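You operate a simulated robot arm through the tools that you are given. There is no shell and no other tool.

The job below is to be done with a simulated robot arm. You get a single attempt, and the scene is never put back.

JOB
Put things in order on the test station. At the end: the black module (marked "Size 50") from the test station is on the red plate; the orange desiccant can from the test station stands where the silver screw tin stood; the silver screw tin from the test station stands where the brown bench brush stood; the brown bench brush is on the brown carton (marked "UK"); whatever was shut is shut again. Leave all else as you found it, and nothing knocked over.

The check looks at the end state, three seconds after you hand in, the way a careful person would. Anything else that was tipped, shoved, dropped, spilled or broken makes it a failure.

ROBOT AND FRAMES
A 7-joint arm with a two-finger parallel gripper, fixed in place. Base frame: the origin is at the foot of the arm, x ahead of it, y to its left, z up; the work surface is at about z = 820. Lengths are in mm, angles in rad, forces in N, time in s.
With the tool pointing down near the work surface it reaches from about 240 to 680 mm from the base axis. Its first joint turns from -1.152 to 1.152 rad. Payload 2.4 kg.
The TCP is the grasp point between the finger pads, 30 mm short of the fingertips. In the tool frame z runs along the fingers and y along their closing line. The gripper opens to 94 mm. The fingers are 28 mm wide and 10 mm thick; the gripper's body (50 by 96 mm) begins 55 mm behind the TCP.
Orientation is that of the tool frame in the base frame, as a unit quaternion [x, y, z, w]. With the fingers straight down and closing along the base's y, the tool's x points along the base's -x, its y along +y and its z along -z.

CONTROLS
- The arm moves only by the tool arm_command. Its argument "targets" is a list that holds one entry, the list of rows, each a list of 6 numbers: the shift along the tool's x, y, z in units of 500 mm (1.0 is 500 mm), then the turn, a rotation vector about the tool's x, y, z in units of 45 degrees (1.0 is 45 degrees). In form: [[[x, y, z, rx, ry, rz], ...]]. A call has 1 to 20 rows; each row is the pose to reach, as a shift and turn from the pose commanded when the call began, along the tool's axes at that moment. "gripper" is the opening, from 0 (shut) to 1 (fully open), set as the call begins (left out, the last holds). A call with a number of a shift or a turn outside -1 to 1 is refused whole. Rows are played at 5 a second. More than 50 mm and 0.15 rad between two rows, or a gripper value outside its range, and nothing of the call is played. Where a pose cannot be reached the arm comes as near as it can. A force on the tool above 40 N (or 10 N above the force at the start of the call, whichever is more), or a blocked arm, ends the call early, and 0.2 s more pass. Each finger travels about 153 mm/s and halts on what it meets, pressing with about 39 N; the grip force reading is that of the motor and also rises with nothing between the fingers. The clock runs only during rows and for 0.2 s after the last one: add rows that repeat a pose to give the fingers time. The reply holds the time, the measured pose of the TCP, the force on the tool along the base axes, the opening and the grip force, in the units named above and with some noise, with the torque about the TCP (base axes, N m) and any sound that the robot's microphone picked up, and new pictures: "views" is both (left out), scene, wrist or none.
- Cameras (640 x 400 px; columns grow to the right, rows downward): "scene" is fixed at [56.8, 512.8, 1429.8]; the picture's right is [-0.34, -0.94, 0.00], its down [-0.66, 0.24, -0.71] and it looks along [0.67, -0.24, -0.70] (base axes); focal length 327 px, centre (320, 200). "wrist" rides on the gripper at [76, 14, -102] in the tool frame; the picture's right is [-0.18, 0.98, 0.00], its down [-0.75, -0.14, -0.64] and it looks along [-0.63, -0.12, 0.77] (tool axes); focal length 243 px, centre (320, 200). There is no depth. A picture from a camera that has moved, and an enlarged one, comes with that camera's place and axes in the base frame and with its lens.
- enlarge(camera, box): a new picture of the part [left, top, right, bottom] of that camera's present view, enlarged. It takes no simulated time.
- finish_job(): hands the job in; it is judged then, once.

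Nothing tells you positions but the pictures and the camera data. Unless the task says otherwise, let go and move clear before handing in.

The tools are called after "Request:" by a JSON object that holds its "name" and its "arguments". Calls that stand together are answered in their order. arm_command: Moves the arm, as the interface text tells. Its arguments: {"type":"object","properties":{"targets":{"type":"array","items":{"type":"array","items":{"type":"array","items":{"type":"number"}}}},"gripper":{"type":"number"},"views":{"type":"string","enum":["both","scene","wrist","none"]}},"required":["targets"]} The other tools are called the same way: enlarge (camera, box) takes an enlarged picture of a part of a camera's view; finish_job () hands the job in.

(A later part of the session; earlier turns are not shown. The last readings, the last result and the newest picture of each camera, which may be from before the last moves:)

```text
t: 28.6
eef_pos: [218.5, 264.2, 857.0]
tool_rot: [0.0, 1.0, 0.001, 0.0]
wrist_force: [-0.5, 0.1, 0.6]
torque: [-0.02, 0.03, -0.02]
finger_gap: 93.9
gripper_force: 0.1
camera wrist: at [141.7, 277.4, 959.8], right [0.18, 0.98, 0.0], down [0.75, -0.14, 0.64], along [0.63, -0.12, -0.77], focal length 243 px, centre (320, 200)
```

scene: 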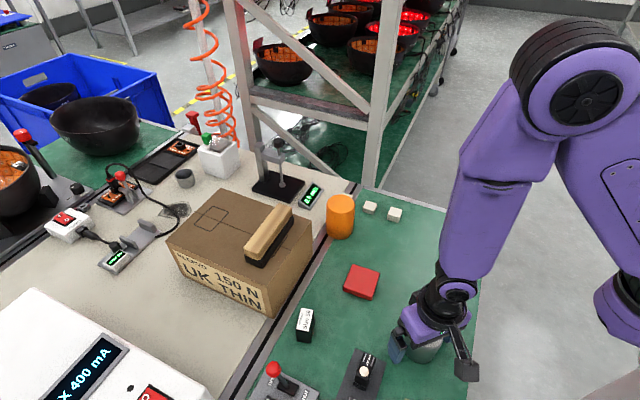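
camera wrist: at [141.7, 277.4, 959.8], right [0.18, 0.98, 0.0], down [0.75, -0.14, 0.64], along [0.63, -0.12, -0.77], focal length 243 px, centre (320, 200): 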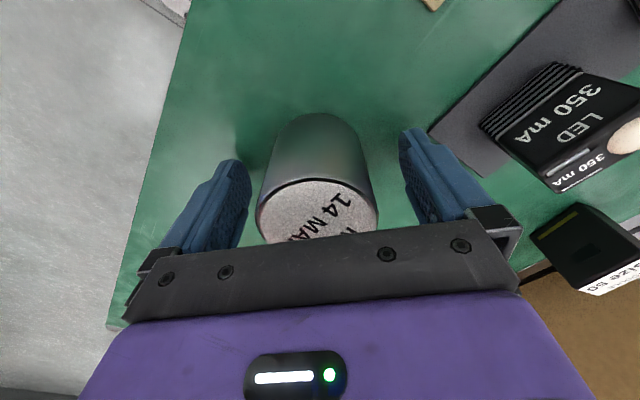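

The tin is nicely between the fingers. I'll close the grip and do a small test lift.

Request:
{"name": "arm_command", "arguments": {"targets": [[[0, 0, 0, 0, 0, 0], [0, 0, 0, 0, 0, 0], [0, 0, 0, 0, 0, 0], [0, 0, 0, 0, 0, 0]]], "gripper": 0.0, "views": "wrist"}}

Request:
{"name": "arm_command", "arguments": {"targets": [[[0, 0, -0.005, 0, 0, 0], [0, 0, -0.01, 0, 0, 0], [0, 0, -0.02, 0, 0, 0], [0, 0, -0.03, 0, 0, 0], [0, 0, -0.03, 0, 0, 0]]], "gripper": 0.0, "views": "both"}}

```text
t: 29.6
eef_pos: [216.7, 263.8, 857.0]
tool_rot: [-0.001, 1.0, 0.0, 0.0]
wrist_force: [-0.5, -0.6, 0.3]
torque: [-0.01, 0.0, 0.01]
finger_gap: 55.7
gripper_force: 39.3
camera wrist: at [141.6, 277.4, 959.9], right [0.18, 0.98, 0.0], down [0.75, -0.14, 0.64], along [0.63, -0.12, -0.77], focal length 243 px, centre (320, 200)
```

wrist: 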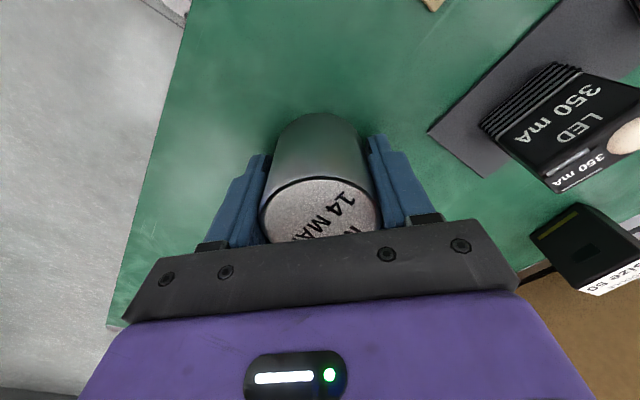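

```text
t: 30.8
eef_pos: [217.1, 263.7, 874.3]
tool_rot: [-0.002, 1.0, 0.0, 0.0]
wrist_force: [-1.3, 0.2, -2.7]
torque: [0.03, -0.02, -0.01]
finger_gap: 55.6
gripper_force: 38.8
camera wrist: at [140.7, 277.6, 975.5], right [0.18, 0.98, 0.0], down [0.75, -0.14, 0.64], along [0.63, -0.12, -0.77], focal length 243 px, centre (320, 200)
```

scene: 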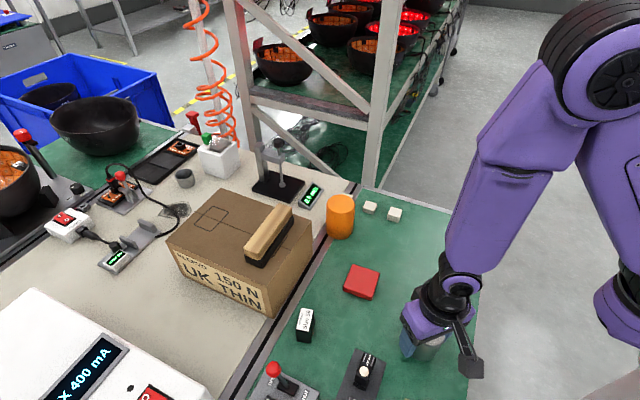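
wrist: 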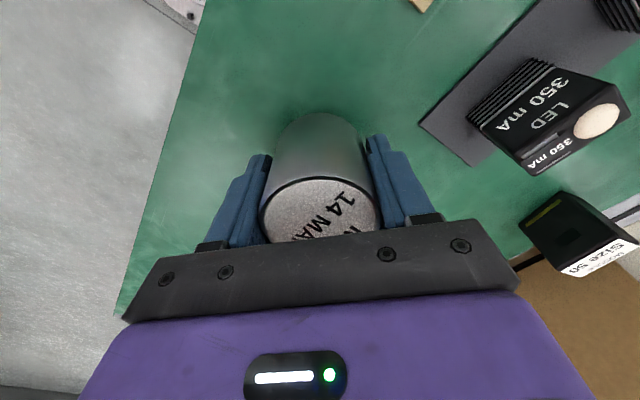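

The tin is held (55.6 mm). I'll lift it further and carry it to the brush's old spot at ≈(388,121).

Request:
{"name": "arm_command", "arguments": {"targets": [[[0, 0, -0.04, 0, 0, 0], [0, 0, -0.09, 0, 0, 0], [0, 0, -0.14, 0, 0, 0], [-0.034, -0.0285, -0.16, 0, 0, 0], [-0.068, -0.057, -0.16, 0, 0, 0], [-0.113, -0.095, -0.16, 0, 0, 0], [-0.158, -0.133, -0.16, 0, 0, 0], [-0.203, -0.171, -0.16, 0, 0, 0], [-0.248, -0.208, -0.16, 0, 0, 0], [-0.293, -0.246, -0.16, 0, 0, 0], [-0.34, -0.284, -0.16, 0, 0, 0], [-0.34, -0.284, -0.16, 0, 0, 0]]], "gripper": 0.0, "views": "both"}}

```text
t: 33.4
eef_pos: [386.9, 119.6, 951.8]
tool_rot: [-0.001, 1.0, 0.0, -0.001]
wrist_force: [0.1, -0.1, -2.3]
torque: [-0.02, 0.03, 0.0]
finger_gap: 55.6
gripper_force: 39.6
camera wrist: at [310.6, 134.4, 1055.1], right [0.18, 0.98, 0.0], down [0.75, -0.14, 0.64], along [0.63, -0.12, -0.77], focal length 243 px, centre (320, 200)
```

scene: 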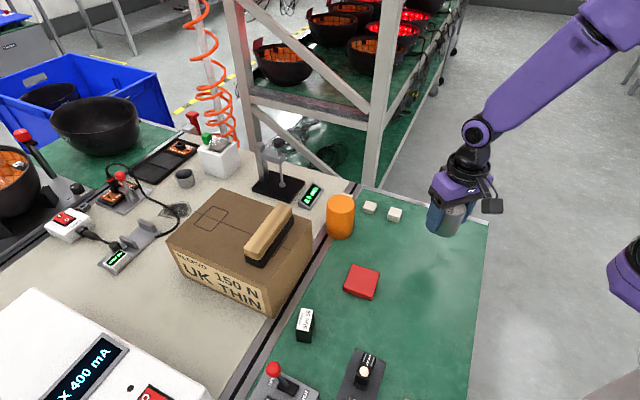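
wrist: 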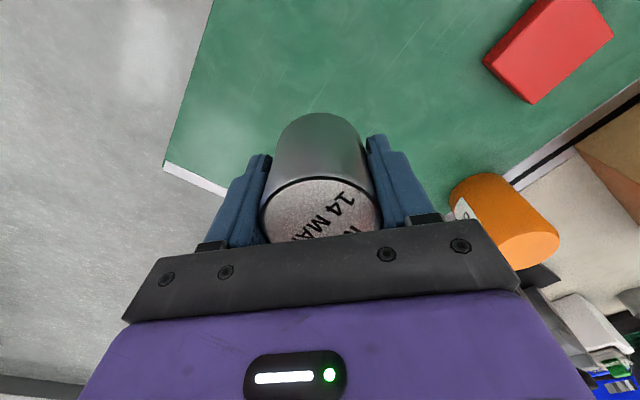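

The tin is above the spot. I'll lower it to just above the mat, then make contact slowly.

Request:
{"name": "arm_command", "arguments": {"targets": [[[0, 0, 0.04, 0, 0, 0], [0, 0, 0.08, 0, 0, 0], [0, 0, 0.12, 0, 0, 0], [0, 0, 0.155, 0, 0, 0], [0, 0, 0.175, 0, 0, 0], [0, 0, 0.183, 0, 0, 0], [0, 0, 0.183, 0, 0, 0]]], "gripper": 0.0, "views": "none"}}

Request:
{"name": "arm_command", "arguments": {"targets": [[[0, 0, 0.001, 0, 0, 0], [0, 0, 0.002, 0, 0, 0], [0, 0, 0.003, 0, 0, 0], [0, 0, 0.003, 0, 0, 0]]], "gripper": 0.0, "views": "none"}}

```text
t: 35.0
eef_pos: [387.3, 121.9, 861.8]
tool_rot: [0.0, 1.0, 0.0, -0.001]
wrist_force: [0.3, -1.1, -2.5]
torque: [-0.03, 0.0, 0.02]
finger_gap: 55.7
gripper_force: 39.1
```

```text
t: 36.0
eef_pos: [387.7, 119.5, 860.0]
tool_rot: [0.0, 1.0, 0.0, 0.0]
wrist_force: [0.2, 0.4, -3.0]
torque: [0.0, 0.0, 0.0]
finger_gap: 55.6
gripper_force: 38.5
```

Request:
{"name": "arm_command", "arguments": {"targets": [[[0, 0, 0.002, 0, 0, 0], [0, 0, 0.004, 0, 0, 0], [0, 0, 0.004, 0, 0, 0]]], "gripper": 0.0, "views": "none"}}

Request:
{"name": "arm_command", "arguments": {"targets": [[[0, 0, 0.001, 0, 0, 0], [0, 0, 0.002, 0, 0, 0], [0, 0, 0.002, 0, 0, 0]]], "gripper": 0.0, "views": "scene"}}

```text
t: 36.8
eef_pos: [389.1, 121.4, 858.3]
tool_rot: [0.0, 1.0, 0.0, 0.0]
wrist_force: [0.3, 0.0, -2.5]
torque: [-0.02, 0.0, -0.02]
finger_gap: 55.9
gripper_force: 39.1
```

```text
t: 37.6
eef_pos: [388.4, 121.8, 856.6]
tool_rot: [0.0, 1.0, 0.0, 0.001]
wrist_force: [-0.8, -0.2, 2.1]
torque: [-0.04, 0.05, 0.04]
finger_gap: 55.7
gripper_force: 38.8
```

scene: 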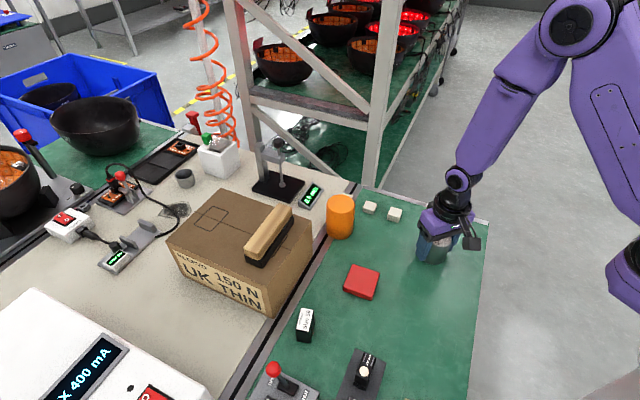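

The force changed sign, so the tin is standing on the mat. I'll open, wait, and back straight up.

Request:
{"name": "arm_command", "arguments": {"targets": [[[0, 0, 0, 0, 0, 0], [0, 0, 0, 0, 0, 0], [0, 0, 0, 0, 0, 0], [0, 0, -0.02, 0, 0, 0], [0, 0, -0.08, 0, 0, 0], [0, 0, -0.16, 0, 0, 0], [0, 0, -0.24, 0, 0, 0], [0, 0, -0.32, 0, 0, 0], [0, 0, -0.32, 0, 0, 0]]], "gripper": 1.0, "views": "both"}}

Request:
{"name": "enlarge", "arguments": {"camera": "scene", "box": [310, 170, 500, 300]}}

Request:
{"name": "enlarge", "arguments": {"camera": "wrist", "box": [200, 0, 560, 250]}}

```text
t: 39.6
eef_pos: [390.1, 122.2, 1017.4]
tool_rot: [-0.001, 1.0, -0.001, 0.0]
wrist_force: [-0.6, -0.1, -0.8]
torque: [-0.01, 0.04, -0.03]
finger_gap: 94.3
gripper_force: 0.1
camera wrist: at [312.8, 135.7, 1120.3], right [0.18, 0.98, 0.0], down [0.75, -0.14, 0.64], along [0.63, -0.12, -0.77], focal length 243 px, centre (320, 200)
```

scene: 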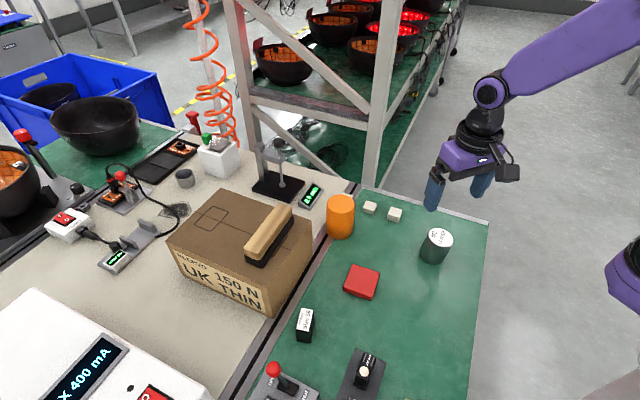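
wrist: 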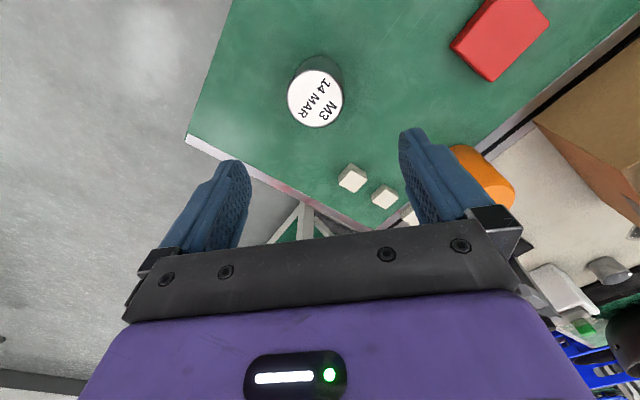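

```text
3.08 times, centred on (405, 235) of scene
camera zoom: at [56.8, 512.8, 1429.8], right [-0.34, -0.94, 0.0], down [-0.66, 0.24, -0.71], along [0.67, -0.24, -0.7], focal length 1007 px, centre (58, 92)
```

zoom: 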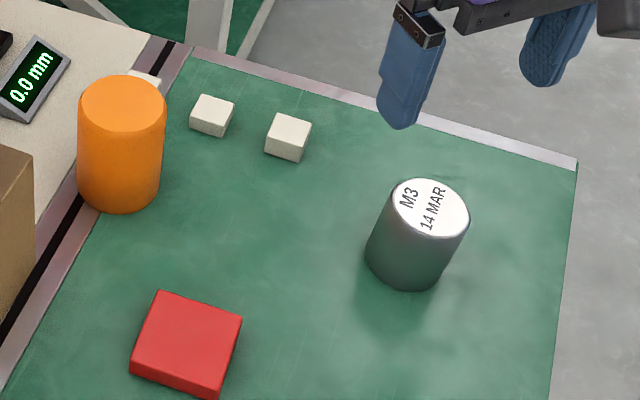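

```text
1.60 times, centred on (380, 125) of wrist
camera zoom: at [312.8, 135.7, 1120.3], right [0.18, 0.98, 0.0], down [0.75, -0.14, 0.64], along [0.63, -0.12, -0.77], focal length 388 px, centre (224, 320)
```

zoom: 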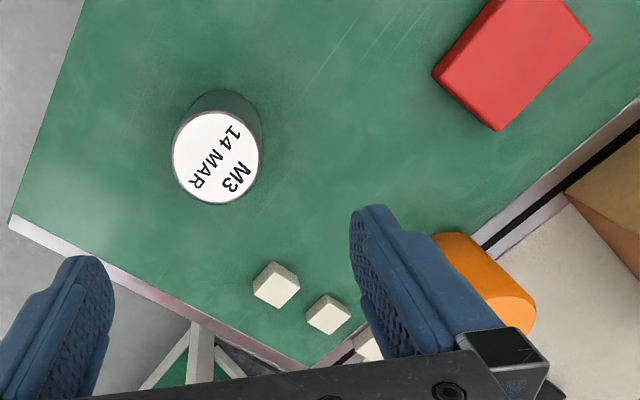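

The tin stands where the brush was. Next is the orange can at ≈(524,293), about 64 mm across with its top at ≈z 908. I'll move above it.

Request:
{"name": "arm_command", "arguments": {"targets": [[[-0.0447, 0.057, 0, 0, 0, 0], [-0.0893, 0.114, 0, 0, 0, 0], [-0.134, 0.171, 0, 0, 0, 0], [-0.1787, 0.228, 0, 0, 0, 0], [-0.2233, 0.285, 0, 0, 0, 0], [-0.268, 0.342, 0, 0, 0, 0], [-0.268, 0.342, 0, 0, 0, 0]]], "gripper": 1.0, "views": "both"}}

Request:
{"name": "enlarge", "arguments": {"camera": "wrist", "box": [200, 0, 520, 220]}}

Request:
{"name": "enlarge", "arguments": {"camera": "scene", "box": [290, 140, 430, 250]}}

```text
t: 41.2
eef_pos: [522.3, 293.4, 1017.9]
tool_rot: [-0.001, 1.0, -0.001, 0.0]
wrist_force: [-0.2, 0.0, 0.6]
torque: [-0.02, -0.01, -0.01]
finger_gap: 93.8
gripper_force: 0.0
camera wrist: at [446.1, 307.1, 1121.1], right [0.18, 0.98, 0.0], down [0.75, -0.14, 0.64], along [0.63, -0.12, -0.77], focal length 243 px, centre (320, 200)
```

scene: 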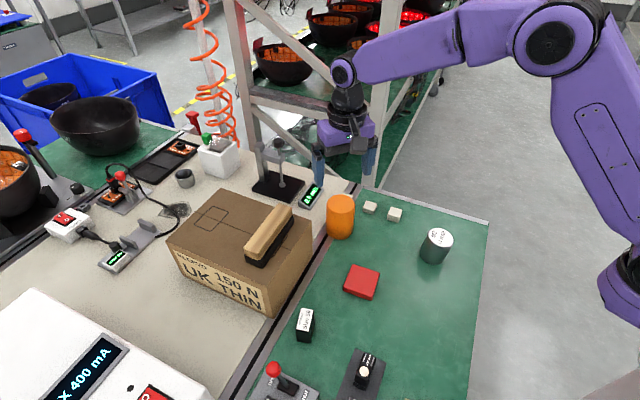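
wrist: 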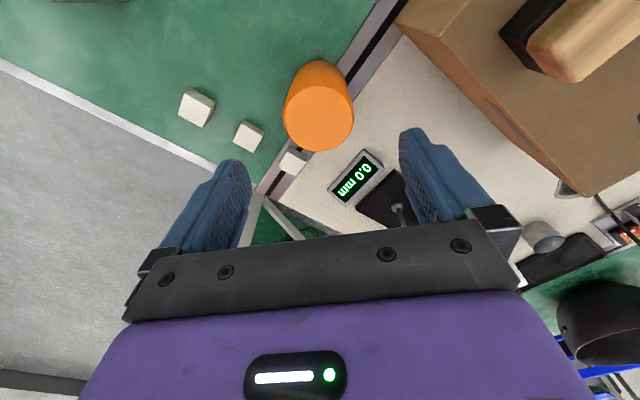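

```text
1.82 times, centred on (360, 110) of wrist
camera zoom: at [446.1, 307.1, 1121.1], right [0.18, 0.98, 0.0], down [0.75, -0.14, 0.64], along [0.63, -0.12, -0.77], focal length 441 px, centre (247, 364)
```

zoom: 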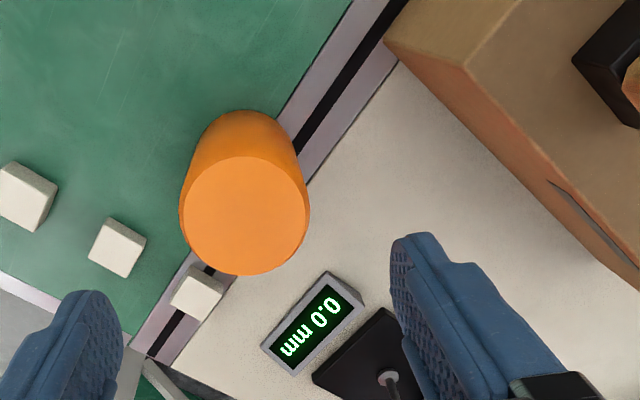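

```text
3.64 times, centred on (360, 195) of scene
camera zoom: at [56.8, 512.8, 1429.8], right [-0.34, -0.94, 0.0], down [-0.66, 0.24, -0.71], along [0.67, -0.24, -0.7], focal length 1190 px, centre (174, 218)
```

zoom: 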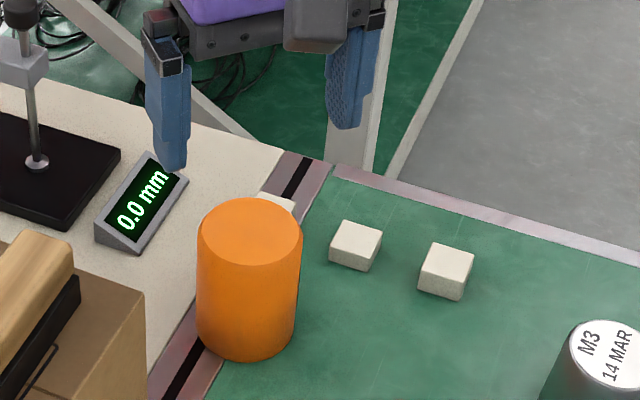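

The can's centre is ≈(526,292) and its neighbours are all clear of the fingers. I'll go down to mid-height and grip.

Request:
{"name": "arm_command", "arguments": {"targets": [[[-0.0074, -0.0018, 0.06, 0, 0, 0], [-0.0074, -0.0018, 0.12, 0, 0, 0], [-0.0074, -0.0018, 0.18, 0, 0, 0], [-0.0074, -0.0018, 0.24, 0, 0, 0], [-0.0074, -0.0018, 0.28, 0, 0, 0], [-0.0074, -0.0018, 0.3, 0, 0, 0], [-0.0074, -0.0018, 0.3, 0, 0, 0]]], "gripper": 1.0, "views": "both"}}

```text
t: 42.8
eef_pos: [525.7, 291.7, 867.8]
tool_rot: [-0.001, 1.0, -0.001, 0.0]
wrist_force: [1.1, -0.7, -0.6]
torque: [-0.01, -0.03, 0.0]
finger_gap: 94.1
gripper_force: 0.1
camera wrist: at [448.9, 305.1, 969.6], right [0.18, 0.98, 0.0], down [0.75, -0.14, 0.64], along [0.63, -0.12, -0.77], focal length 243 px, centre (320, 200)
```

scene: 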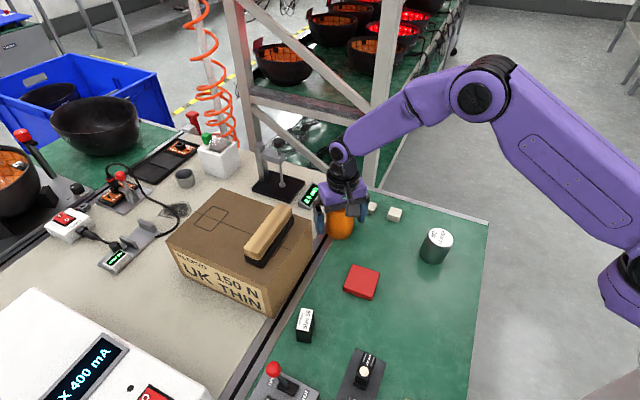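
wrist: 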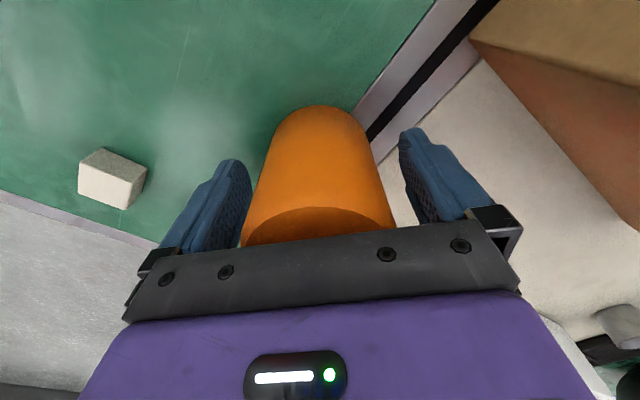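

The can is centred between the fingers. I'll close and test-lift slowly.

Request:
{"name": "arm_command", "arguments": {"targets": [[[0, 0, 0, 0, 0, 0], [0, 0, 0, 0, 0, 0], [0, 0, 0, 0, 0, 0], [0, 0, 0, 0, 0, 0]]], "gripper": 0.0, "views": "none"}}

Request:
{"name": "arm_command", "arguments": {"targets": [[[0, 0, -0.005, 0, 0, 0], [0, 0, -0.01, 0, 0, 0], [0, 0, -0.02, 0, 0, 0], [0, 0, -0.03, 0, 0, 0], [0, 0, -0.03, 0, 0, 0]]], "gripper": 0.0, "views": "both"}}

```text
t: 43.8
eef_pos: [525.2, 290.8, 867.2]
tool_rot: [0.0, 1.0, 0.0, 0.0]
wrist_force: [1.0, -1.2, 0.4]
torque: [0.0, 0.0, -0.05]
finger_gap: 68.3
gripper_force: 38.8
```

```text
t: 45.0
eef_pos: [524.8, 291.0, 883.0]
tool_rot: [0.0, 1.0, 0.0, -0.001]
wrist_force: [0.4, -0.4, -2.7]
torque: [0.03, 0.05, -0.03]
finger_gap: 68.3
gripper_force: 38.9
camera wrist: at [448.5, 305.8, 985.1], right [0.18, 0.98, 0.0], down [0.75, -0.14, 0.64], along [0.63, -0.12, -0.77], focal length 243 px, centre (320, 200)
```

scene: 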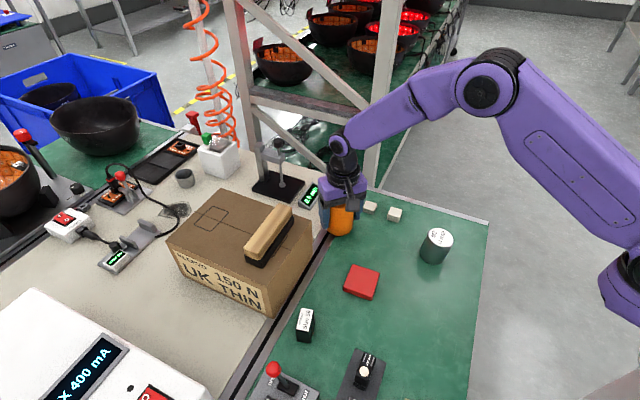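
wrist: 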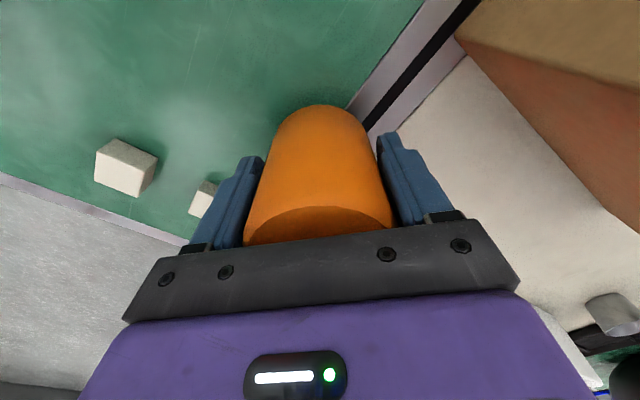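

The can is held. I'll lift it and carry it to the tin's old spot at ≈(219,262).

Request:
{"name": "arm_command", "arguments": {"targets": [[[0, 0, -0.04, 0, 0, 0], [0, 0, -0.09, 0, 0, 0], [0, 0, -0.14, 0, 0, 0], [0.02, -0.002, -0.155, 0, 0, 0], [0.07, -0.007, -0.155, 0, 0, 0], [0.14, -0.013, -0.155, 0, 0, 0], [0.21, -0.02, -0.155, 0, 0, 0], [0.28, -0.027, -0.155, 0, 0, 0], [0.35, -0.033, -0.155, 0, 0, 0], [0.42, -0.04, -0.155, 0, 0, 0], [0.49, -0.047, -0.155, 0, 0, 0], [0.55, -0.052, -0.155, 0, 0, 0], [0.595, -0.056, -0.155, 0, 0, 0], [0.6126, -0.058, -0.155, 0, 0, 0], [0.6126, -0.058, -0.155, 0, 0, 0]]], "gripper": 0.0, "views": "both"}}

```text
t: 48.2
eef_pos: [218.6, 261.3, 961.0]
tool_rot: [0.0, 1.0, -0.001, 0.0]
wrist_force: [0.0, 0.1, -2.2]
torque: [-0.06, 0.03, 0.0]
finger_gap: 68.2
gripper_force: 39.1
camera wrist: at [140.8, 275.0, 1062.7], right [0.18, 0.98, 0.0], down [0.75, -0.14, 0.64], along [0.63, -0.12, -0.77], focal length 243 px, centre (320, 200)
```

scene: 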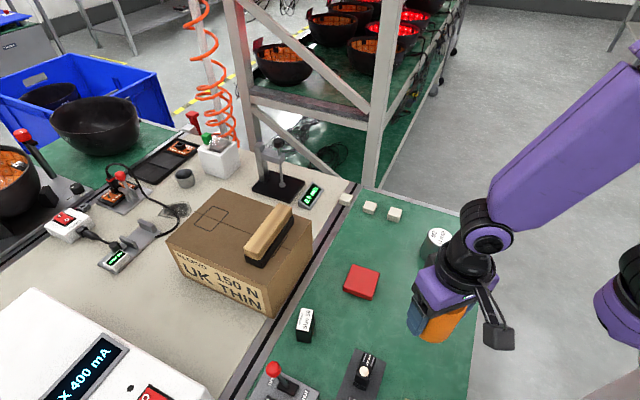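
wrist: 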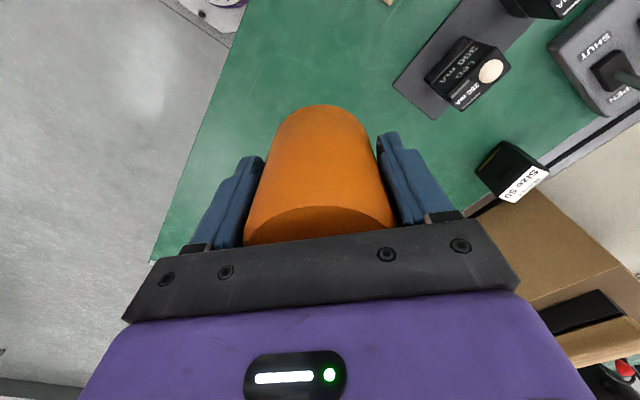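

The can is above the spot. I'll lower it to just above the mat, then make contact gently.

Request:
{"name": "arm_command", "arguments": {"targets": [[[0, 0, 0.03, 0, 0, 0], [0, 0, 0.07, 0, 0, 0], [0, 0, 0.11, 0, 0, 0], [0, 0, 0.145, 0, 0, 0], [0, 0, 0.17, 0, 0, 0], [0, 0, 0.178, 0, 0, 0], [0, 0, 0.178, 0, 0, 0]]], "gripper": 0.0, "views": "none"}}

Request:
{"name": "arm_command", "arguments": {"targets": [[[0, 0, 0.002, 0, 0, 0], [0, 0, 0.004, 0, 0, 0], [0, 0, 0.004, 0, 0, 0]]], "gripper": 0.0, "views": "none"}}

Request:
{"name": "arm_command", "arguments": {"targets": [[[0, 0, 0.001, 0, 0, 0], [0, 0, 0.002, 0, 0, 0], [0, 0, 0.002, 0, 0, 0]]], "gripper": 0.0, "views": "none"}}

```text
t: 49.8
eef_pos: [220.2, 261.4, 871.4]
tool_rot: [0.0, 1.0, 0.0, 0.001]
wrist_force: [-1.2, 0.7, -2.1]
torque: [0.04, 0.01, 0.02]
finger_gap: 68.1
gripper_force: 38.8
```

```text
t: 50.6
eef_pos: [218.6, 260.8, 869.1]
tool_rot: [-0.002, 1.0, 0.0, 0.001]
wrist_force: [0.7, 0.4, -2.8]
torque: [0.03, 0.0, 0.01]
finger_gap: 68.2
gripper_force: 38.9
```

```text
t: 51.4
eef_pos: [220.4, 261.8, 868.2]
tool_rot: [0.0, 1.0, -0.001, 0.0]
wrist_force: [0.4, 0.4, -2.4]
torque: [-0.01, 0.0, -0.01]
finger_gap: 68.1
gripper_force: 39.1
```

Request:
{"name": "arm_command", "arguments": {"targets": [[[0, 0, 0.001, 0, 0, 0], [0, 0, 0.002, 0, 0, 0], [0, 0, 0.002, 0, 0, 0]]], "gripper": 0.0, "views": "scene"}}

Request:
{"name": "enlarge", "arguments": {"camera": "scene", "box": [370, 290, 490, 390]}}

```text
t: 52.2
eef_pos: [220.1, 262.1, 866.0]
tool_rot: [-0.001, 1.0, 0.0, 0.0]
wrist_force: [-1.1, -2.4, 28.0]
torque: [-0.09, -0.05, 0.11]
finger_gap: 68.3
gripper_force: 39.0
```

scene: 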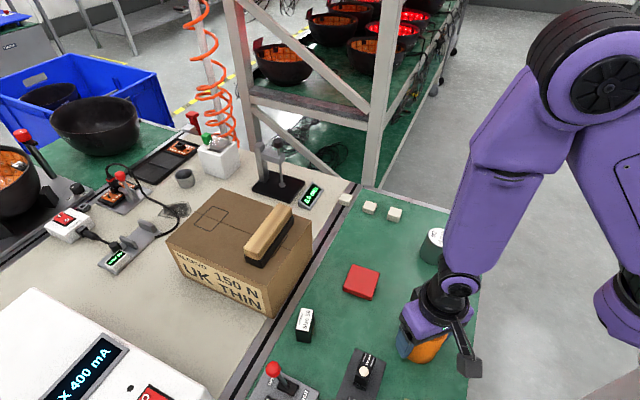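

```text
4.00 times, centred on (430, 340) of scene
camera zoom: at [56.6, 512.5, 1430.0], right [-0.34, -0.94, 0.0], down [-0.66, 0.24, -0.71], along [0.67, -0.24, -0.7], focal length 1309 px, centre (-120, -360)
```

zoom: 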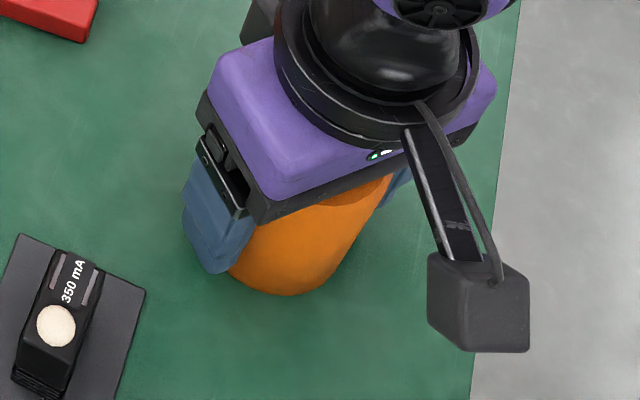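

It's firmly on the mat, so I'll ease the pressure slightly, then open and back out.

Request:
{"name": "arm_command", "arguments": {"targets": [[[0, 0, -0.001, 0, 0, 0], [0, 0, -0.002, 0, 0, 0], [0, 0, -0.002, 0, 0, 0]]], "gripper": 0.0, "views": "none"}}

Request:
{"name": "arm_command", "arguments": {"targets": [[[0, 0, 0, 0, 0, 0], [0, 0, 0, 0, 0, 0], [0, 0, 0, 0, 0, 0], [0, 0, -0.02, 0, 0, 0], [0, 0, -0.08, 0, 0, 0], [0, 0, -0.16, 0, 0, 0], [0, 0, -0.24, 0, 0, 0], [0, 0, -0.3, 0, 0, 0], [0, 0, -0.3, 0, 0, 0]]], "gripper": 1.0, "views": "both"}}

Request:
{"name": "enlarge", "arguments": {"camera": "scene", "box": [240, 240, 490, 400]}}

```text
t: 53.0
eef_pos: [218.7, 261.1, 869.0]
tool_rot: [0.001, 1.0, 0.001, 0.0]
wrist_force: [-0.6, 0.0, -1.9]
torque: [0.0, 0.02, -0.04]
finger_gap: 68.3
gripper_force: 38.8
```

```text
t: 55.0
eef_pos: [219.2, 262.3, 1017.8]
tool_rot: [-0.001, 1.0, -0.001, 0.0]
wrist_force: [0.0, -0.2, 0.4]
torque: [0.05, -0.01, 0.05]
finger_gap: 94.1
gripper_force: 0.1
camera wrist: at [143.6, 276.1, 1120.9], right [0.18, 0.98, 0.0], down [0.75, -0.14, 0.64], along [0.63, -0.12, -0.77], focal length 243 px, centre (320, 200)
```

scene: 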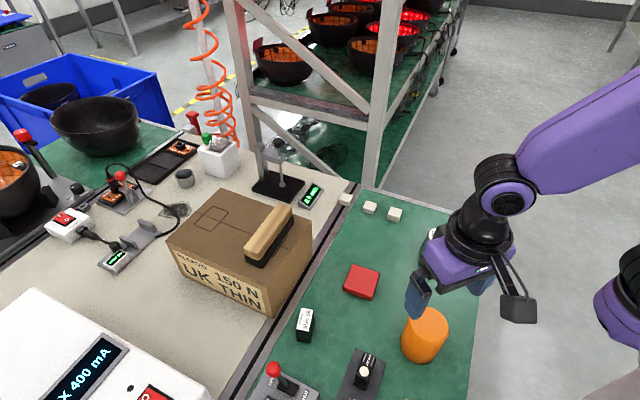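
wrist: 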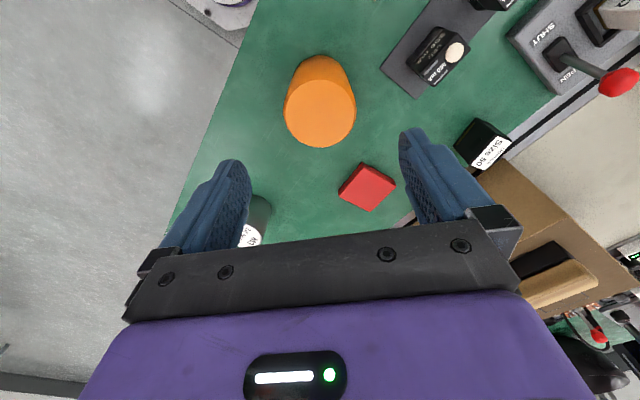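

```text
2.50 times, centred on (365, 320) of scene
camera zoom: at [56.8, 512.8, 1429.8], right [-0.34, -0.94, 0.0], down [-0.66, 0.24, -0.71], along [0.67, -0.24, -0.7], focal length 818 px, centre (208, -100)
```

zoom: 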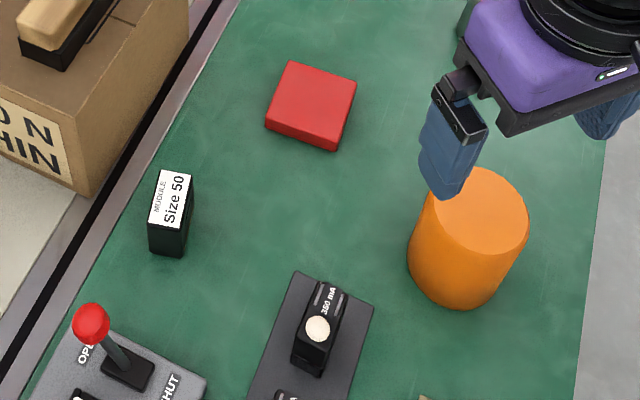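

The can stands on the tin's old footprint, and its base edge matches in the scene view. Now the module: centre ≈(316,447), about 41×24 mm and 43 mm tall, long axis at ≈−29°. I'll grip it along its long axis so the gripper body stays clear of the carton, and start by turning toward it.

Request:
{"name": "arm_command", "arguments": {"targets": [[[-0.017, 0.034, 0, 0, 0, -0.14], [-0.034, 0.068, 0, 0, 0, -0.28], [-0.051, 0.103, 0, 0, 0, -0.42], [-0.069, 0.137, 0, 0, 0, -0.56], [-0.086, 0.171, 0, 0, 0, -0.7], [-0.103, 0.206, 0, 0, 0, -0.84], [-0.12, 0.24, 0, 0, 0, -0.98], [-0.12, 0.24, 0, 0, 0, -0.98]]], "gripper": 0.75, "views": "both"}}

```text
t: 56.8
eef_pos: [279.1, 382.7, 1018.1]
tool_rot: [-0.377, 0.926, 0.0, 0.0]
wrist_force: [-0.2, 0.3, 0.1]
torque: [-0.02, 0.0, -0.02]
finger_gap: 70.6
gripper_force: 0.0
camera wrist: at [215.0, 338.8, 1119.8], right [-0.55, 0.83, 0.0], down [0.64, 0.42, 0.64], along [0.53, 0.36, -0.77], focal length 243 px, centre (320, 200)
```

scene: 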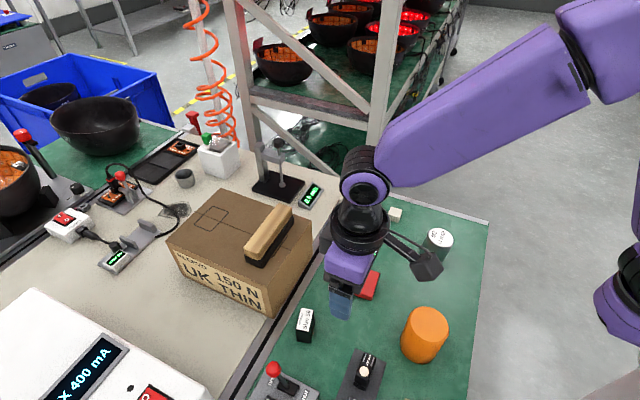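
wrist: 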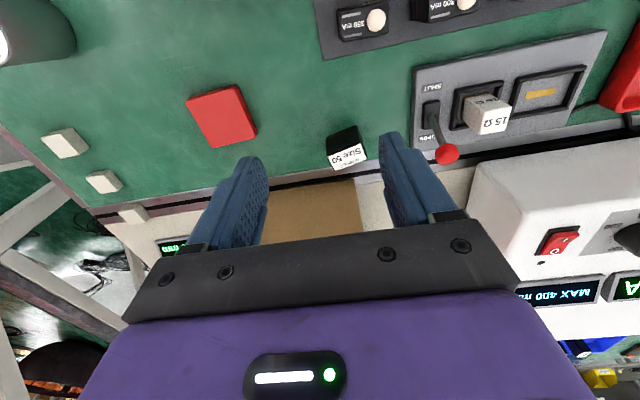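

The module is in view. I'll move above it and finish turning.

Request:
{"name": "arm_command", "arguments": {"targets": [[[-0.0478, 0.0137, 0.02, 0, 0, -0.12], [-0.0956, 0.0275, 0.04, 0, 0, -0.24], [-0.1434, 0.0412, 0.056, 0, 0, -0.36], [-0.1434, 0.0412, 0.056, 0, 0, -0.36]]], "gripper": 0.75, "views": "both"}}

Request:
{"name": "enlarge", "arguments": {"camera": "wrist", "box": [220, 20, 420, 200]}}

Request:
{"name": "enlarge", "arguments": {"camera": "scene", "box": [250, 240, 400, 350]}}

```text
t: 57.8
eef_pos: [316.0, 445.6, 990.7]
tool_rot: [-0.503, 0.864, 0.0, 0.0]
wrist_force: [-0.6, 0.9, 0.0]
torque: [-0.03, 0.0, 0.03]
finger_gap: 70.5
gripper_force: 0.0
camera wrist: at [265.8, 386.6, 1092.8], right [-0.76, 0.65, 0.0], down [0.49, 0.59, 0.64], along [0.41, 0.49, -0.77], focal length 243 px, centre (320, 200)
```

scene: 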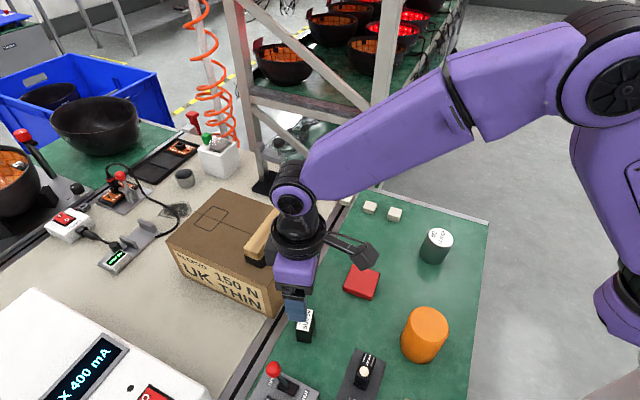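
wrist: 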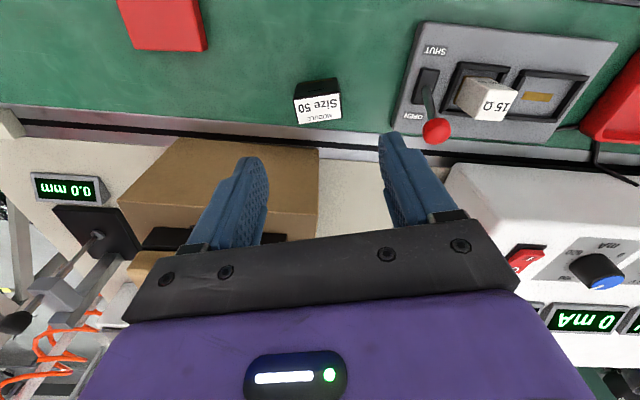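

```text
2.22 times, centred on (320, 110) of wrist
camera zoom: at [265.8, 386.6, 1092.8], right [-0.76, 0.65, 0.0], down [0.49, 0.59, 0.64], along [0.41, 0.49, -0.77], focal length 539 px, centre (320, 400)
```

zoom: 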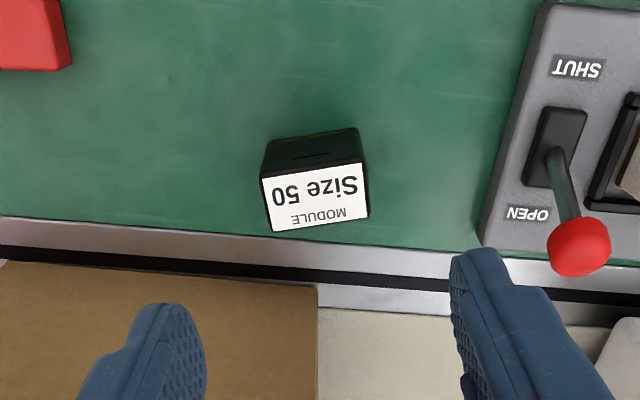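

```text
3.64 times, centred on (325, 295) of scene
camera zoom: at [56.8, 512.8, 1429.8], right [-0.34, -0.94, 0.0], down [-0.66, 0.24, -0.71], along [0.67, -0.24, -0.7], focal length 1190 px, centre (302, -146)
```

zoom: 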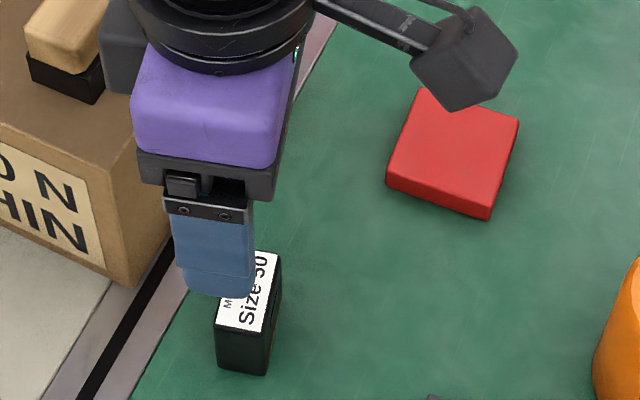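

The module's long axis at ≈150° matches the finger closing axis, and its centre is ≈(317.5,447). I'll go down to just above the mat.

Request:
{"name": "arm_command", "arguments": {"targets": [[[-0.0044, -0.001, 0.05, 0, 0, 0.02], [-0.0044, -0.001, 0.11, 0, 0, 0.02], [-0.0044, -0.001, 0.17, 0, 0, 0.02], [-0.0044, -0.001, 0.22, 0, 0, 0.02], [-0.0044, -0.001, 0.255, 0, 0, 0.02], [-0.0044, -0.001, 0.27, 0, 0, 0.02], [-0.0044, -0.001, 0.27, 0, 0, 0.02]]], "gripper": 0.75, "views": "both"}}

```text
t: 59.4
eef_pos: [317.4, 448.8, 853.6]
tool_rot: [-0.496, 0.868, 0.0, 0.001]
wrist_force: [-0.5, 0.0, 1.1]
torque: [-0.02, -0.02, 0.04]
finger_gap: 70.6
gripper_force: 0.1
camera wrist: at [267.0, 390.0, 955.8], right [-0.75, 0.66, 0.0], down [0.5, 0.58, 0.64], along [0.42, 0.48, -0.77], focal length 243 px, centre (320, 200)
```

scene: 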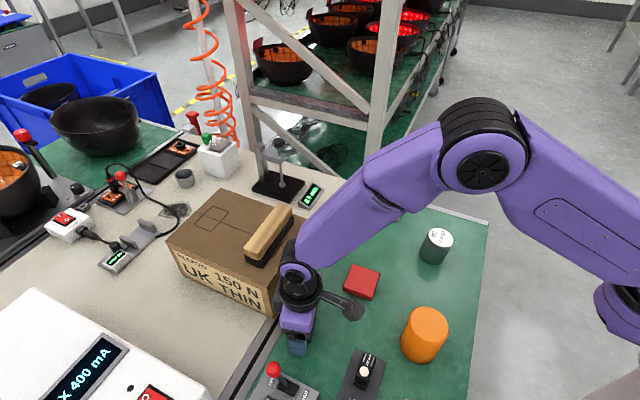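
wrist: 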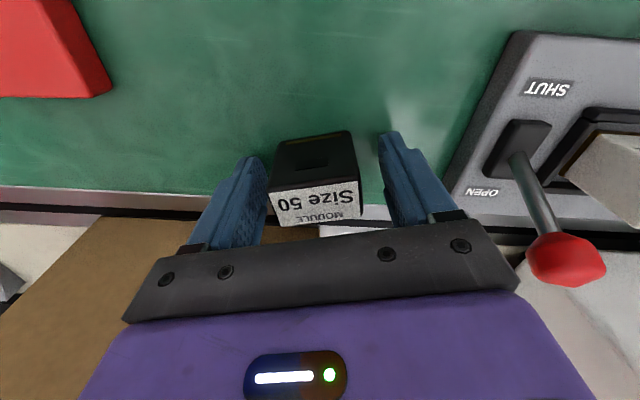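

The module is between the fingers. I'll close on it and test-lift slowly.

Request:
{"name": "arm_command", "arguments": {"targets": [[[0, 0, 0, 0, 0, 0], [0, 0, 0, 0, 0, 0], [0, 0, 0, 0, 0, 0], [0, 0, 0, 0, 0, 0]]], "gripper": 0.0, "views": "wrist"}}

Request:
{"name": "arm_command", "arguments": {"targets": [[[0, 0, -0.005, 0, 0, 0], [0, 0, -0.01, 0, 0, 0], [0, 0, -0.02, 0, 0, 0], [0, 0, -0.03, 0, 0, 0], [0, 0, -0.03, 0, 0, 0]]], "gripper": 0.0, "views": "both"}}

```text
t: 60.4
eef_pos: [317.9, 448.3, 852.8]
tool_rot: [-0.496, 0.868, 0.0, 0.001]
wrist_force: [0.3, -0.1, -0.4]
torque: [0.0, -0.01, -0.01]
finger_gap: 47.4
gripper_force: 38.8
camera wrist: at [267.0, 390.0, 956.0], right [-0.75, 0.66, 0.0], down [0.5, 0.58, 0.64], along [0.42, 0.48, -0.77], focal length 243 px, centre (320, 200)
```

wrist: 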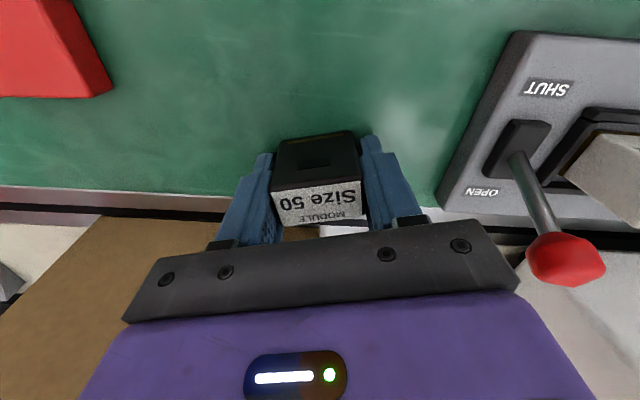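

```text
t: 61.6
eef_pos: [318.0, 447.6, 871.0]
tool_rot: [-0.496, 0.868, 0.0, -0.001]
wrist_force: [-0.7, 0.0, -1.1]
torque: [-0.03, 0.01, 0.0]
finger_gap: 47.3
gripper_force: 38.8
camera wrist: at [266.7, 389.4, 972.7], right [-0.75, 0.66, 0.0], down [0.5, 0.58, 0.64], along [0.42, 0.48, -0.77], focal length 243 px, centre (320, 200)
```

scene: 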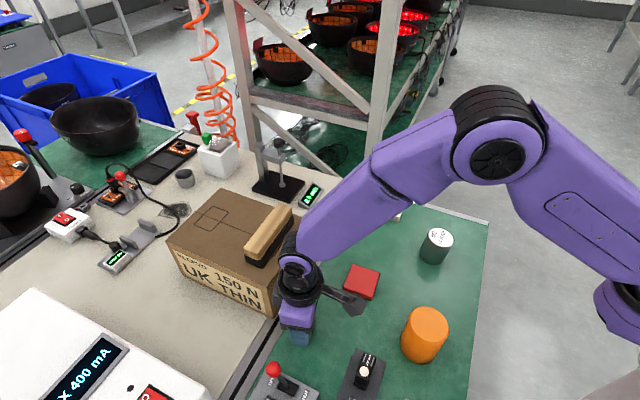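
wrist: 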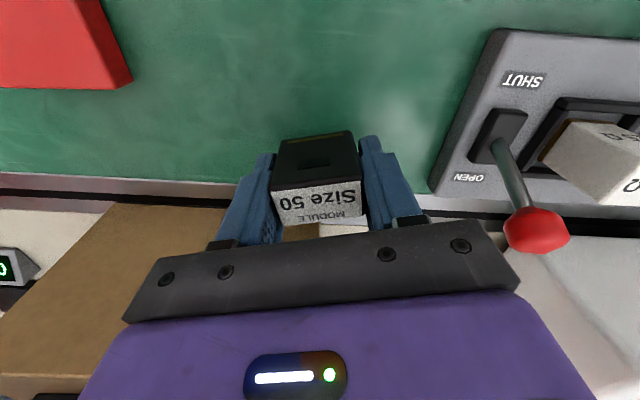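

The module is held (47 mm grip). I'll lift it and carry it above the red plate at ≈(370,307), turning a little to line up with the plate.

Request:
{"name": "arm_command", "arguments": {"targets": [[[0, 0, -0.04, 0, 0, 0], [0, 0, -0.09, 0, 0, 0], [0, 0, -0.14, 0, 0, 0], [0.02, -0.024, -0.158, 0, 0, 0.03], [0.06, -0.073, -0.158, 0, 0, 0.09], [0.1, -0.1215, -0.158, 0, 0, 0.15], [0.14, -0.17, -0.158, 0, 0, 0.2], [0.175, -0.2125, -0.158, 0, 0, 0.25], [0.1917, -0.2325, -0.158, 0, 0, 0.273], [0.1917, -0.2325, -0.158, 0, 0, 0.273]]], "gripper": 0.0, "views": "both"}}

Request:
{"name": "enlarge", "arguments": {"camera": "wrist", "box": [200, 60, 440, 240]}}

Request:
{"name": "enlarge", "arguments": {"camera": "scene", "box": [300, 220, 430, 320]}}

```text
t: 63.8
eef_pos: [368.1, 306.0, 949.5]
tool_rot: [-0.4, 0.916, 0.0, -0.001]
wrist_force: [0.0, -1.6, -1.0]
torque: [-0.04, 0.03, 0.01]
finger_gap: 47.5
gripper_force: 39.0
camera wrist: at [305.5, 258.6, 1051.6], right [-0.59, 0.8, 0.0], down [0.62, 0.46, 0.64], along [0.52, 0.38, -0.77], focal length 243 px, centre (320, 200)
```

scene: 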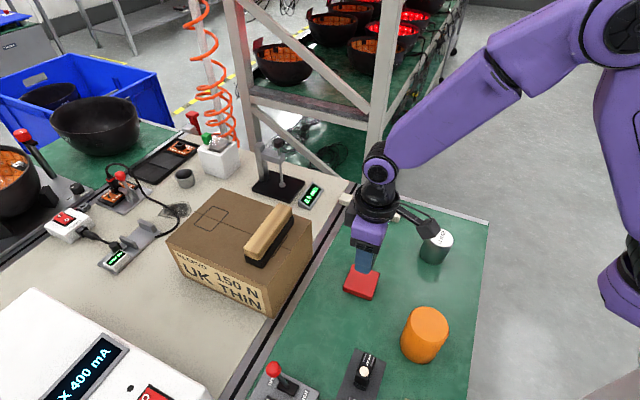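
wrist: 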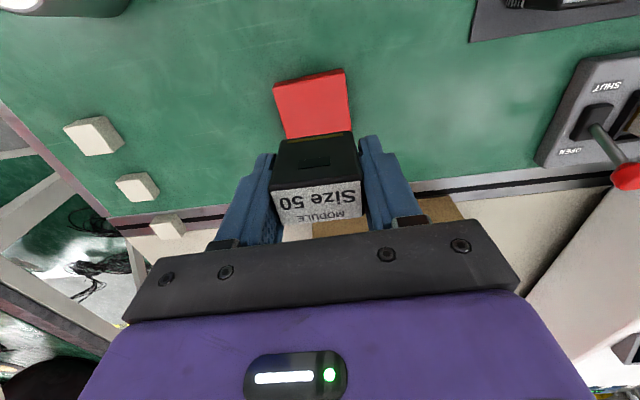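

```text
2.22 times, centred on (320, 150) of wrist
camera zoom: at [305.5, 258.6, 1051.6], right [-0.59, 0.8, 0.0], down [0.62, 0.46, 0.64], along [0.52, 0.38, -0.77], focal length 539 px, centre (320, 311)
```

zoom: 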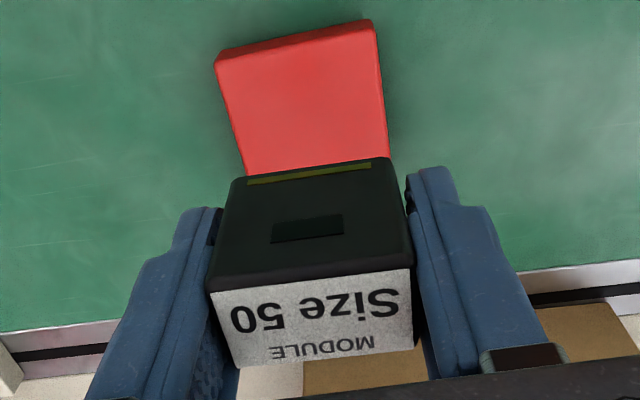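

```text
4.00 times, centred on (365, 270) of scene
camera zoom: at [56.8, 512.8, 1429.8], right [-0.34, -0.94, 0.0], down [-0.66, 0.24, -0.71], along [0.67, -0.24, -0.7], focal length 1309 px, centre (140, -80)
```

zoom: 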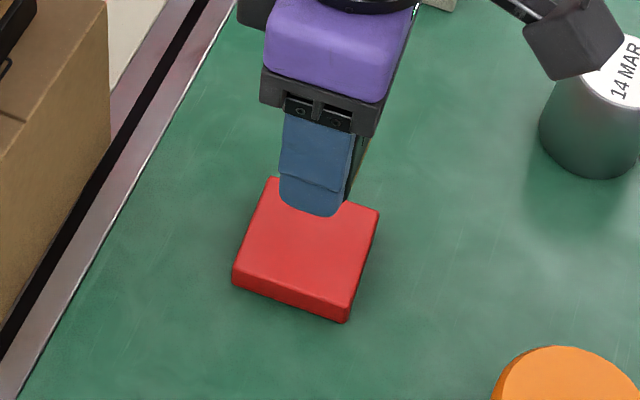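

The module is over the plate. I'll shift it about 4 mm onto the plate's centre at ≈(373.5,305), and lower to just above the plate.

Request:
{"name": "arm_command", "arguments": {"targets": [[[-0.0035, -0.0076, 0.03, 0, 0, 0], [-0.0035, -0.0076, 0.07, 0, 0, 0], [-0.0035, -0.0076, 0.11, 0, 0, 0], [-0.0035, -0.0076, 0.14, 0, 0, 0], [-0.0035, -0.0076, 0.154, 0, 0, 0], [-0.0035, -0.0076, 0.154, 0, 0, 0]]], "gripper": 0.0, "views": "both"}}

Request:
{"name": "enlarge", "arguments": {"camera": "scene", "box": [300, 220, 430, 320]}}

Request:
{"name": "enlarge", "arguments": {"camera": "wrist", "box": [200, 60, 440, 240]}}

```text
t: 65.2
eef_pos: [372.2, 304.7, 873.1]
tool_rot: [-0.401, 0.916, 0.0, 0.001]
wrist_force: [1.5, -0.3, -0.1]
torque: [-0.03, -0.01, 0.0]
finger_gap: 47.0
gripper_force: 38.8
camera wrist: at [309.3, 258.7, 974.8], right [-0.6, 0.8, 0.0], down [0.62, 0.46, 0.64], along [0.52, 0.38, -0.77], focal length 243 px, centre (320, 200)
```

scene: 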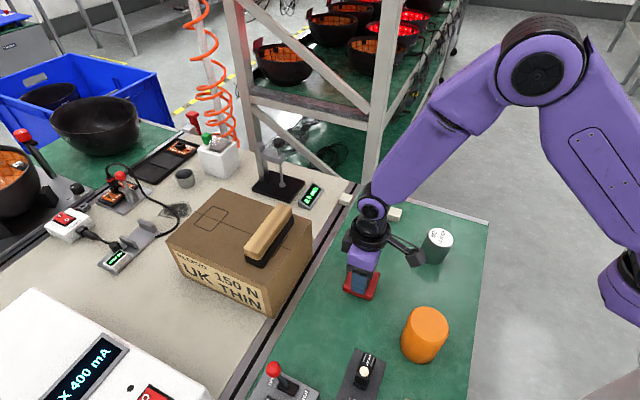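
wrist: 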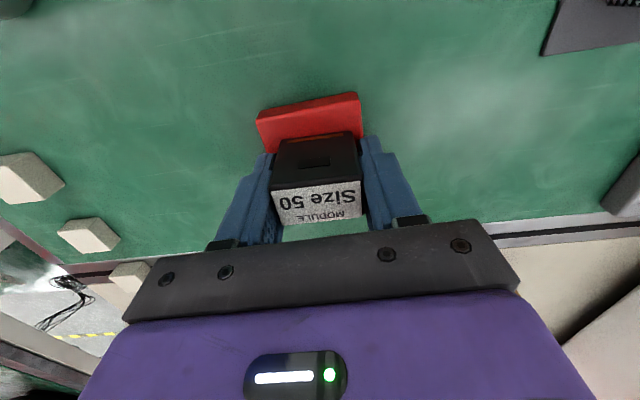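

```text
4.00 times, centred on (365, 270) of scene
camera zoom: at [56.8, 512.8, 1429.8], right [-0.34, -0.94, 0.0], down [-0.66, 0.24, -0.71], along [0.67, -0.24, -0.7], focal length 1309 px, centre (140, -80)
```

zoom: 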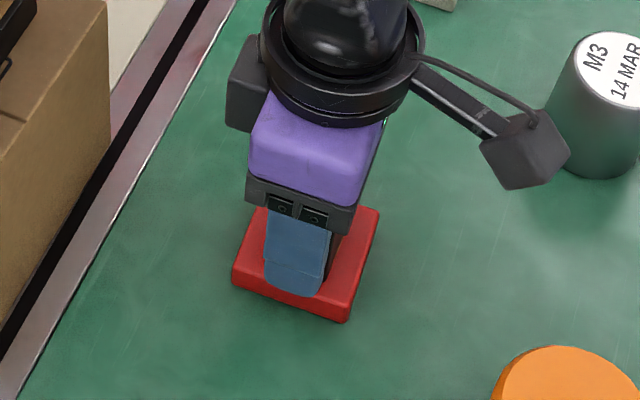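

```text
2.22 times, centred on (320, 150) of wrist
camera zoom: at [309.3, 258.7, 974.8], right [-0.6, 0.8, 0.0], down [0.62, 0.46, 0.64], along [0.52, 0.38, -0.77], focal length 539 px, centre (320, 311)
```

zoom: 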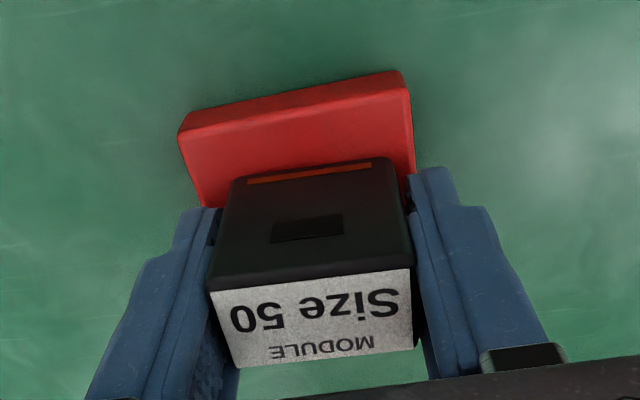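

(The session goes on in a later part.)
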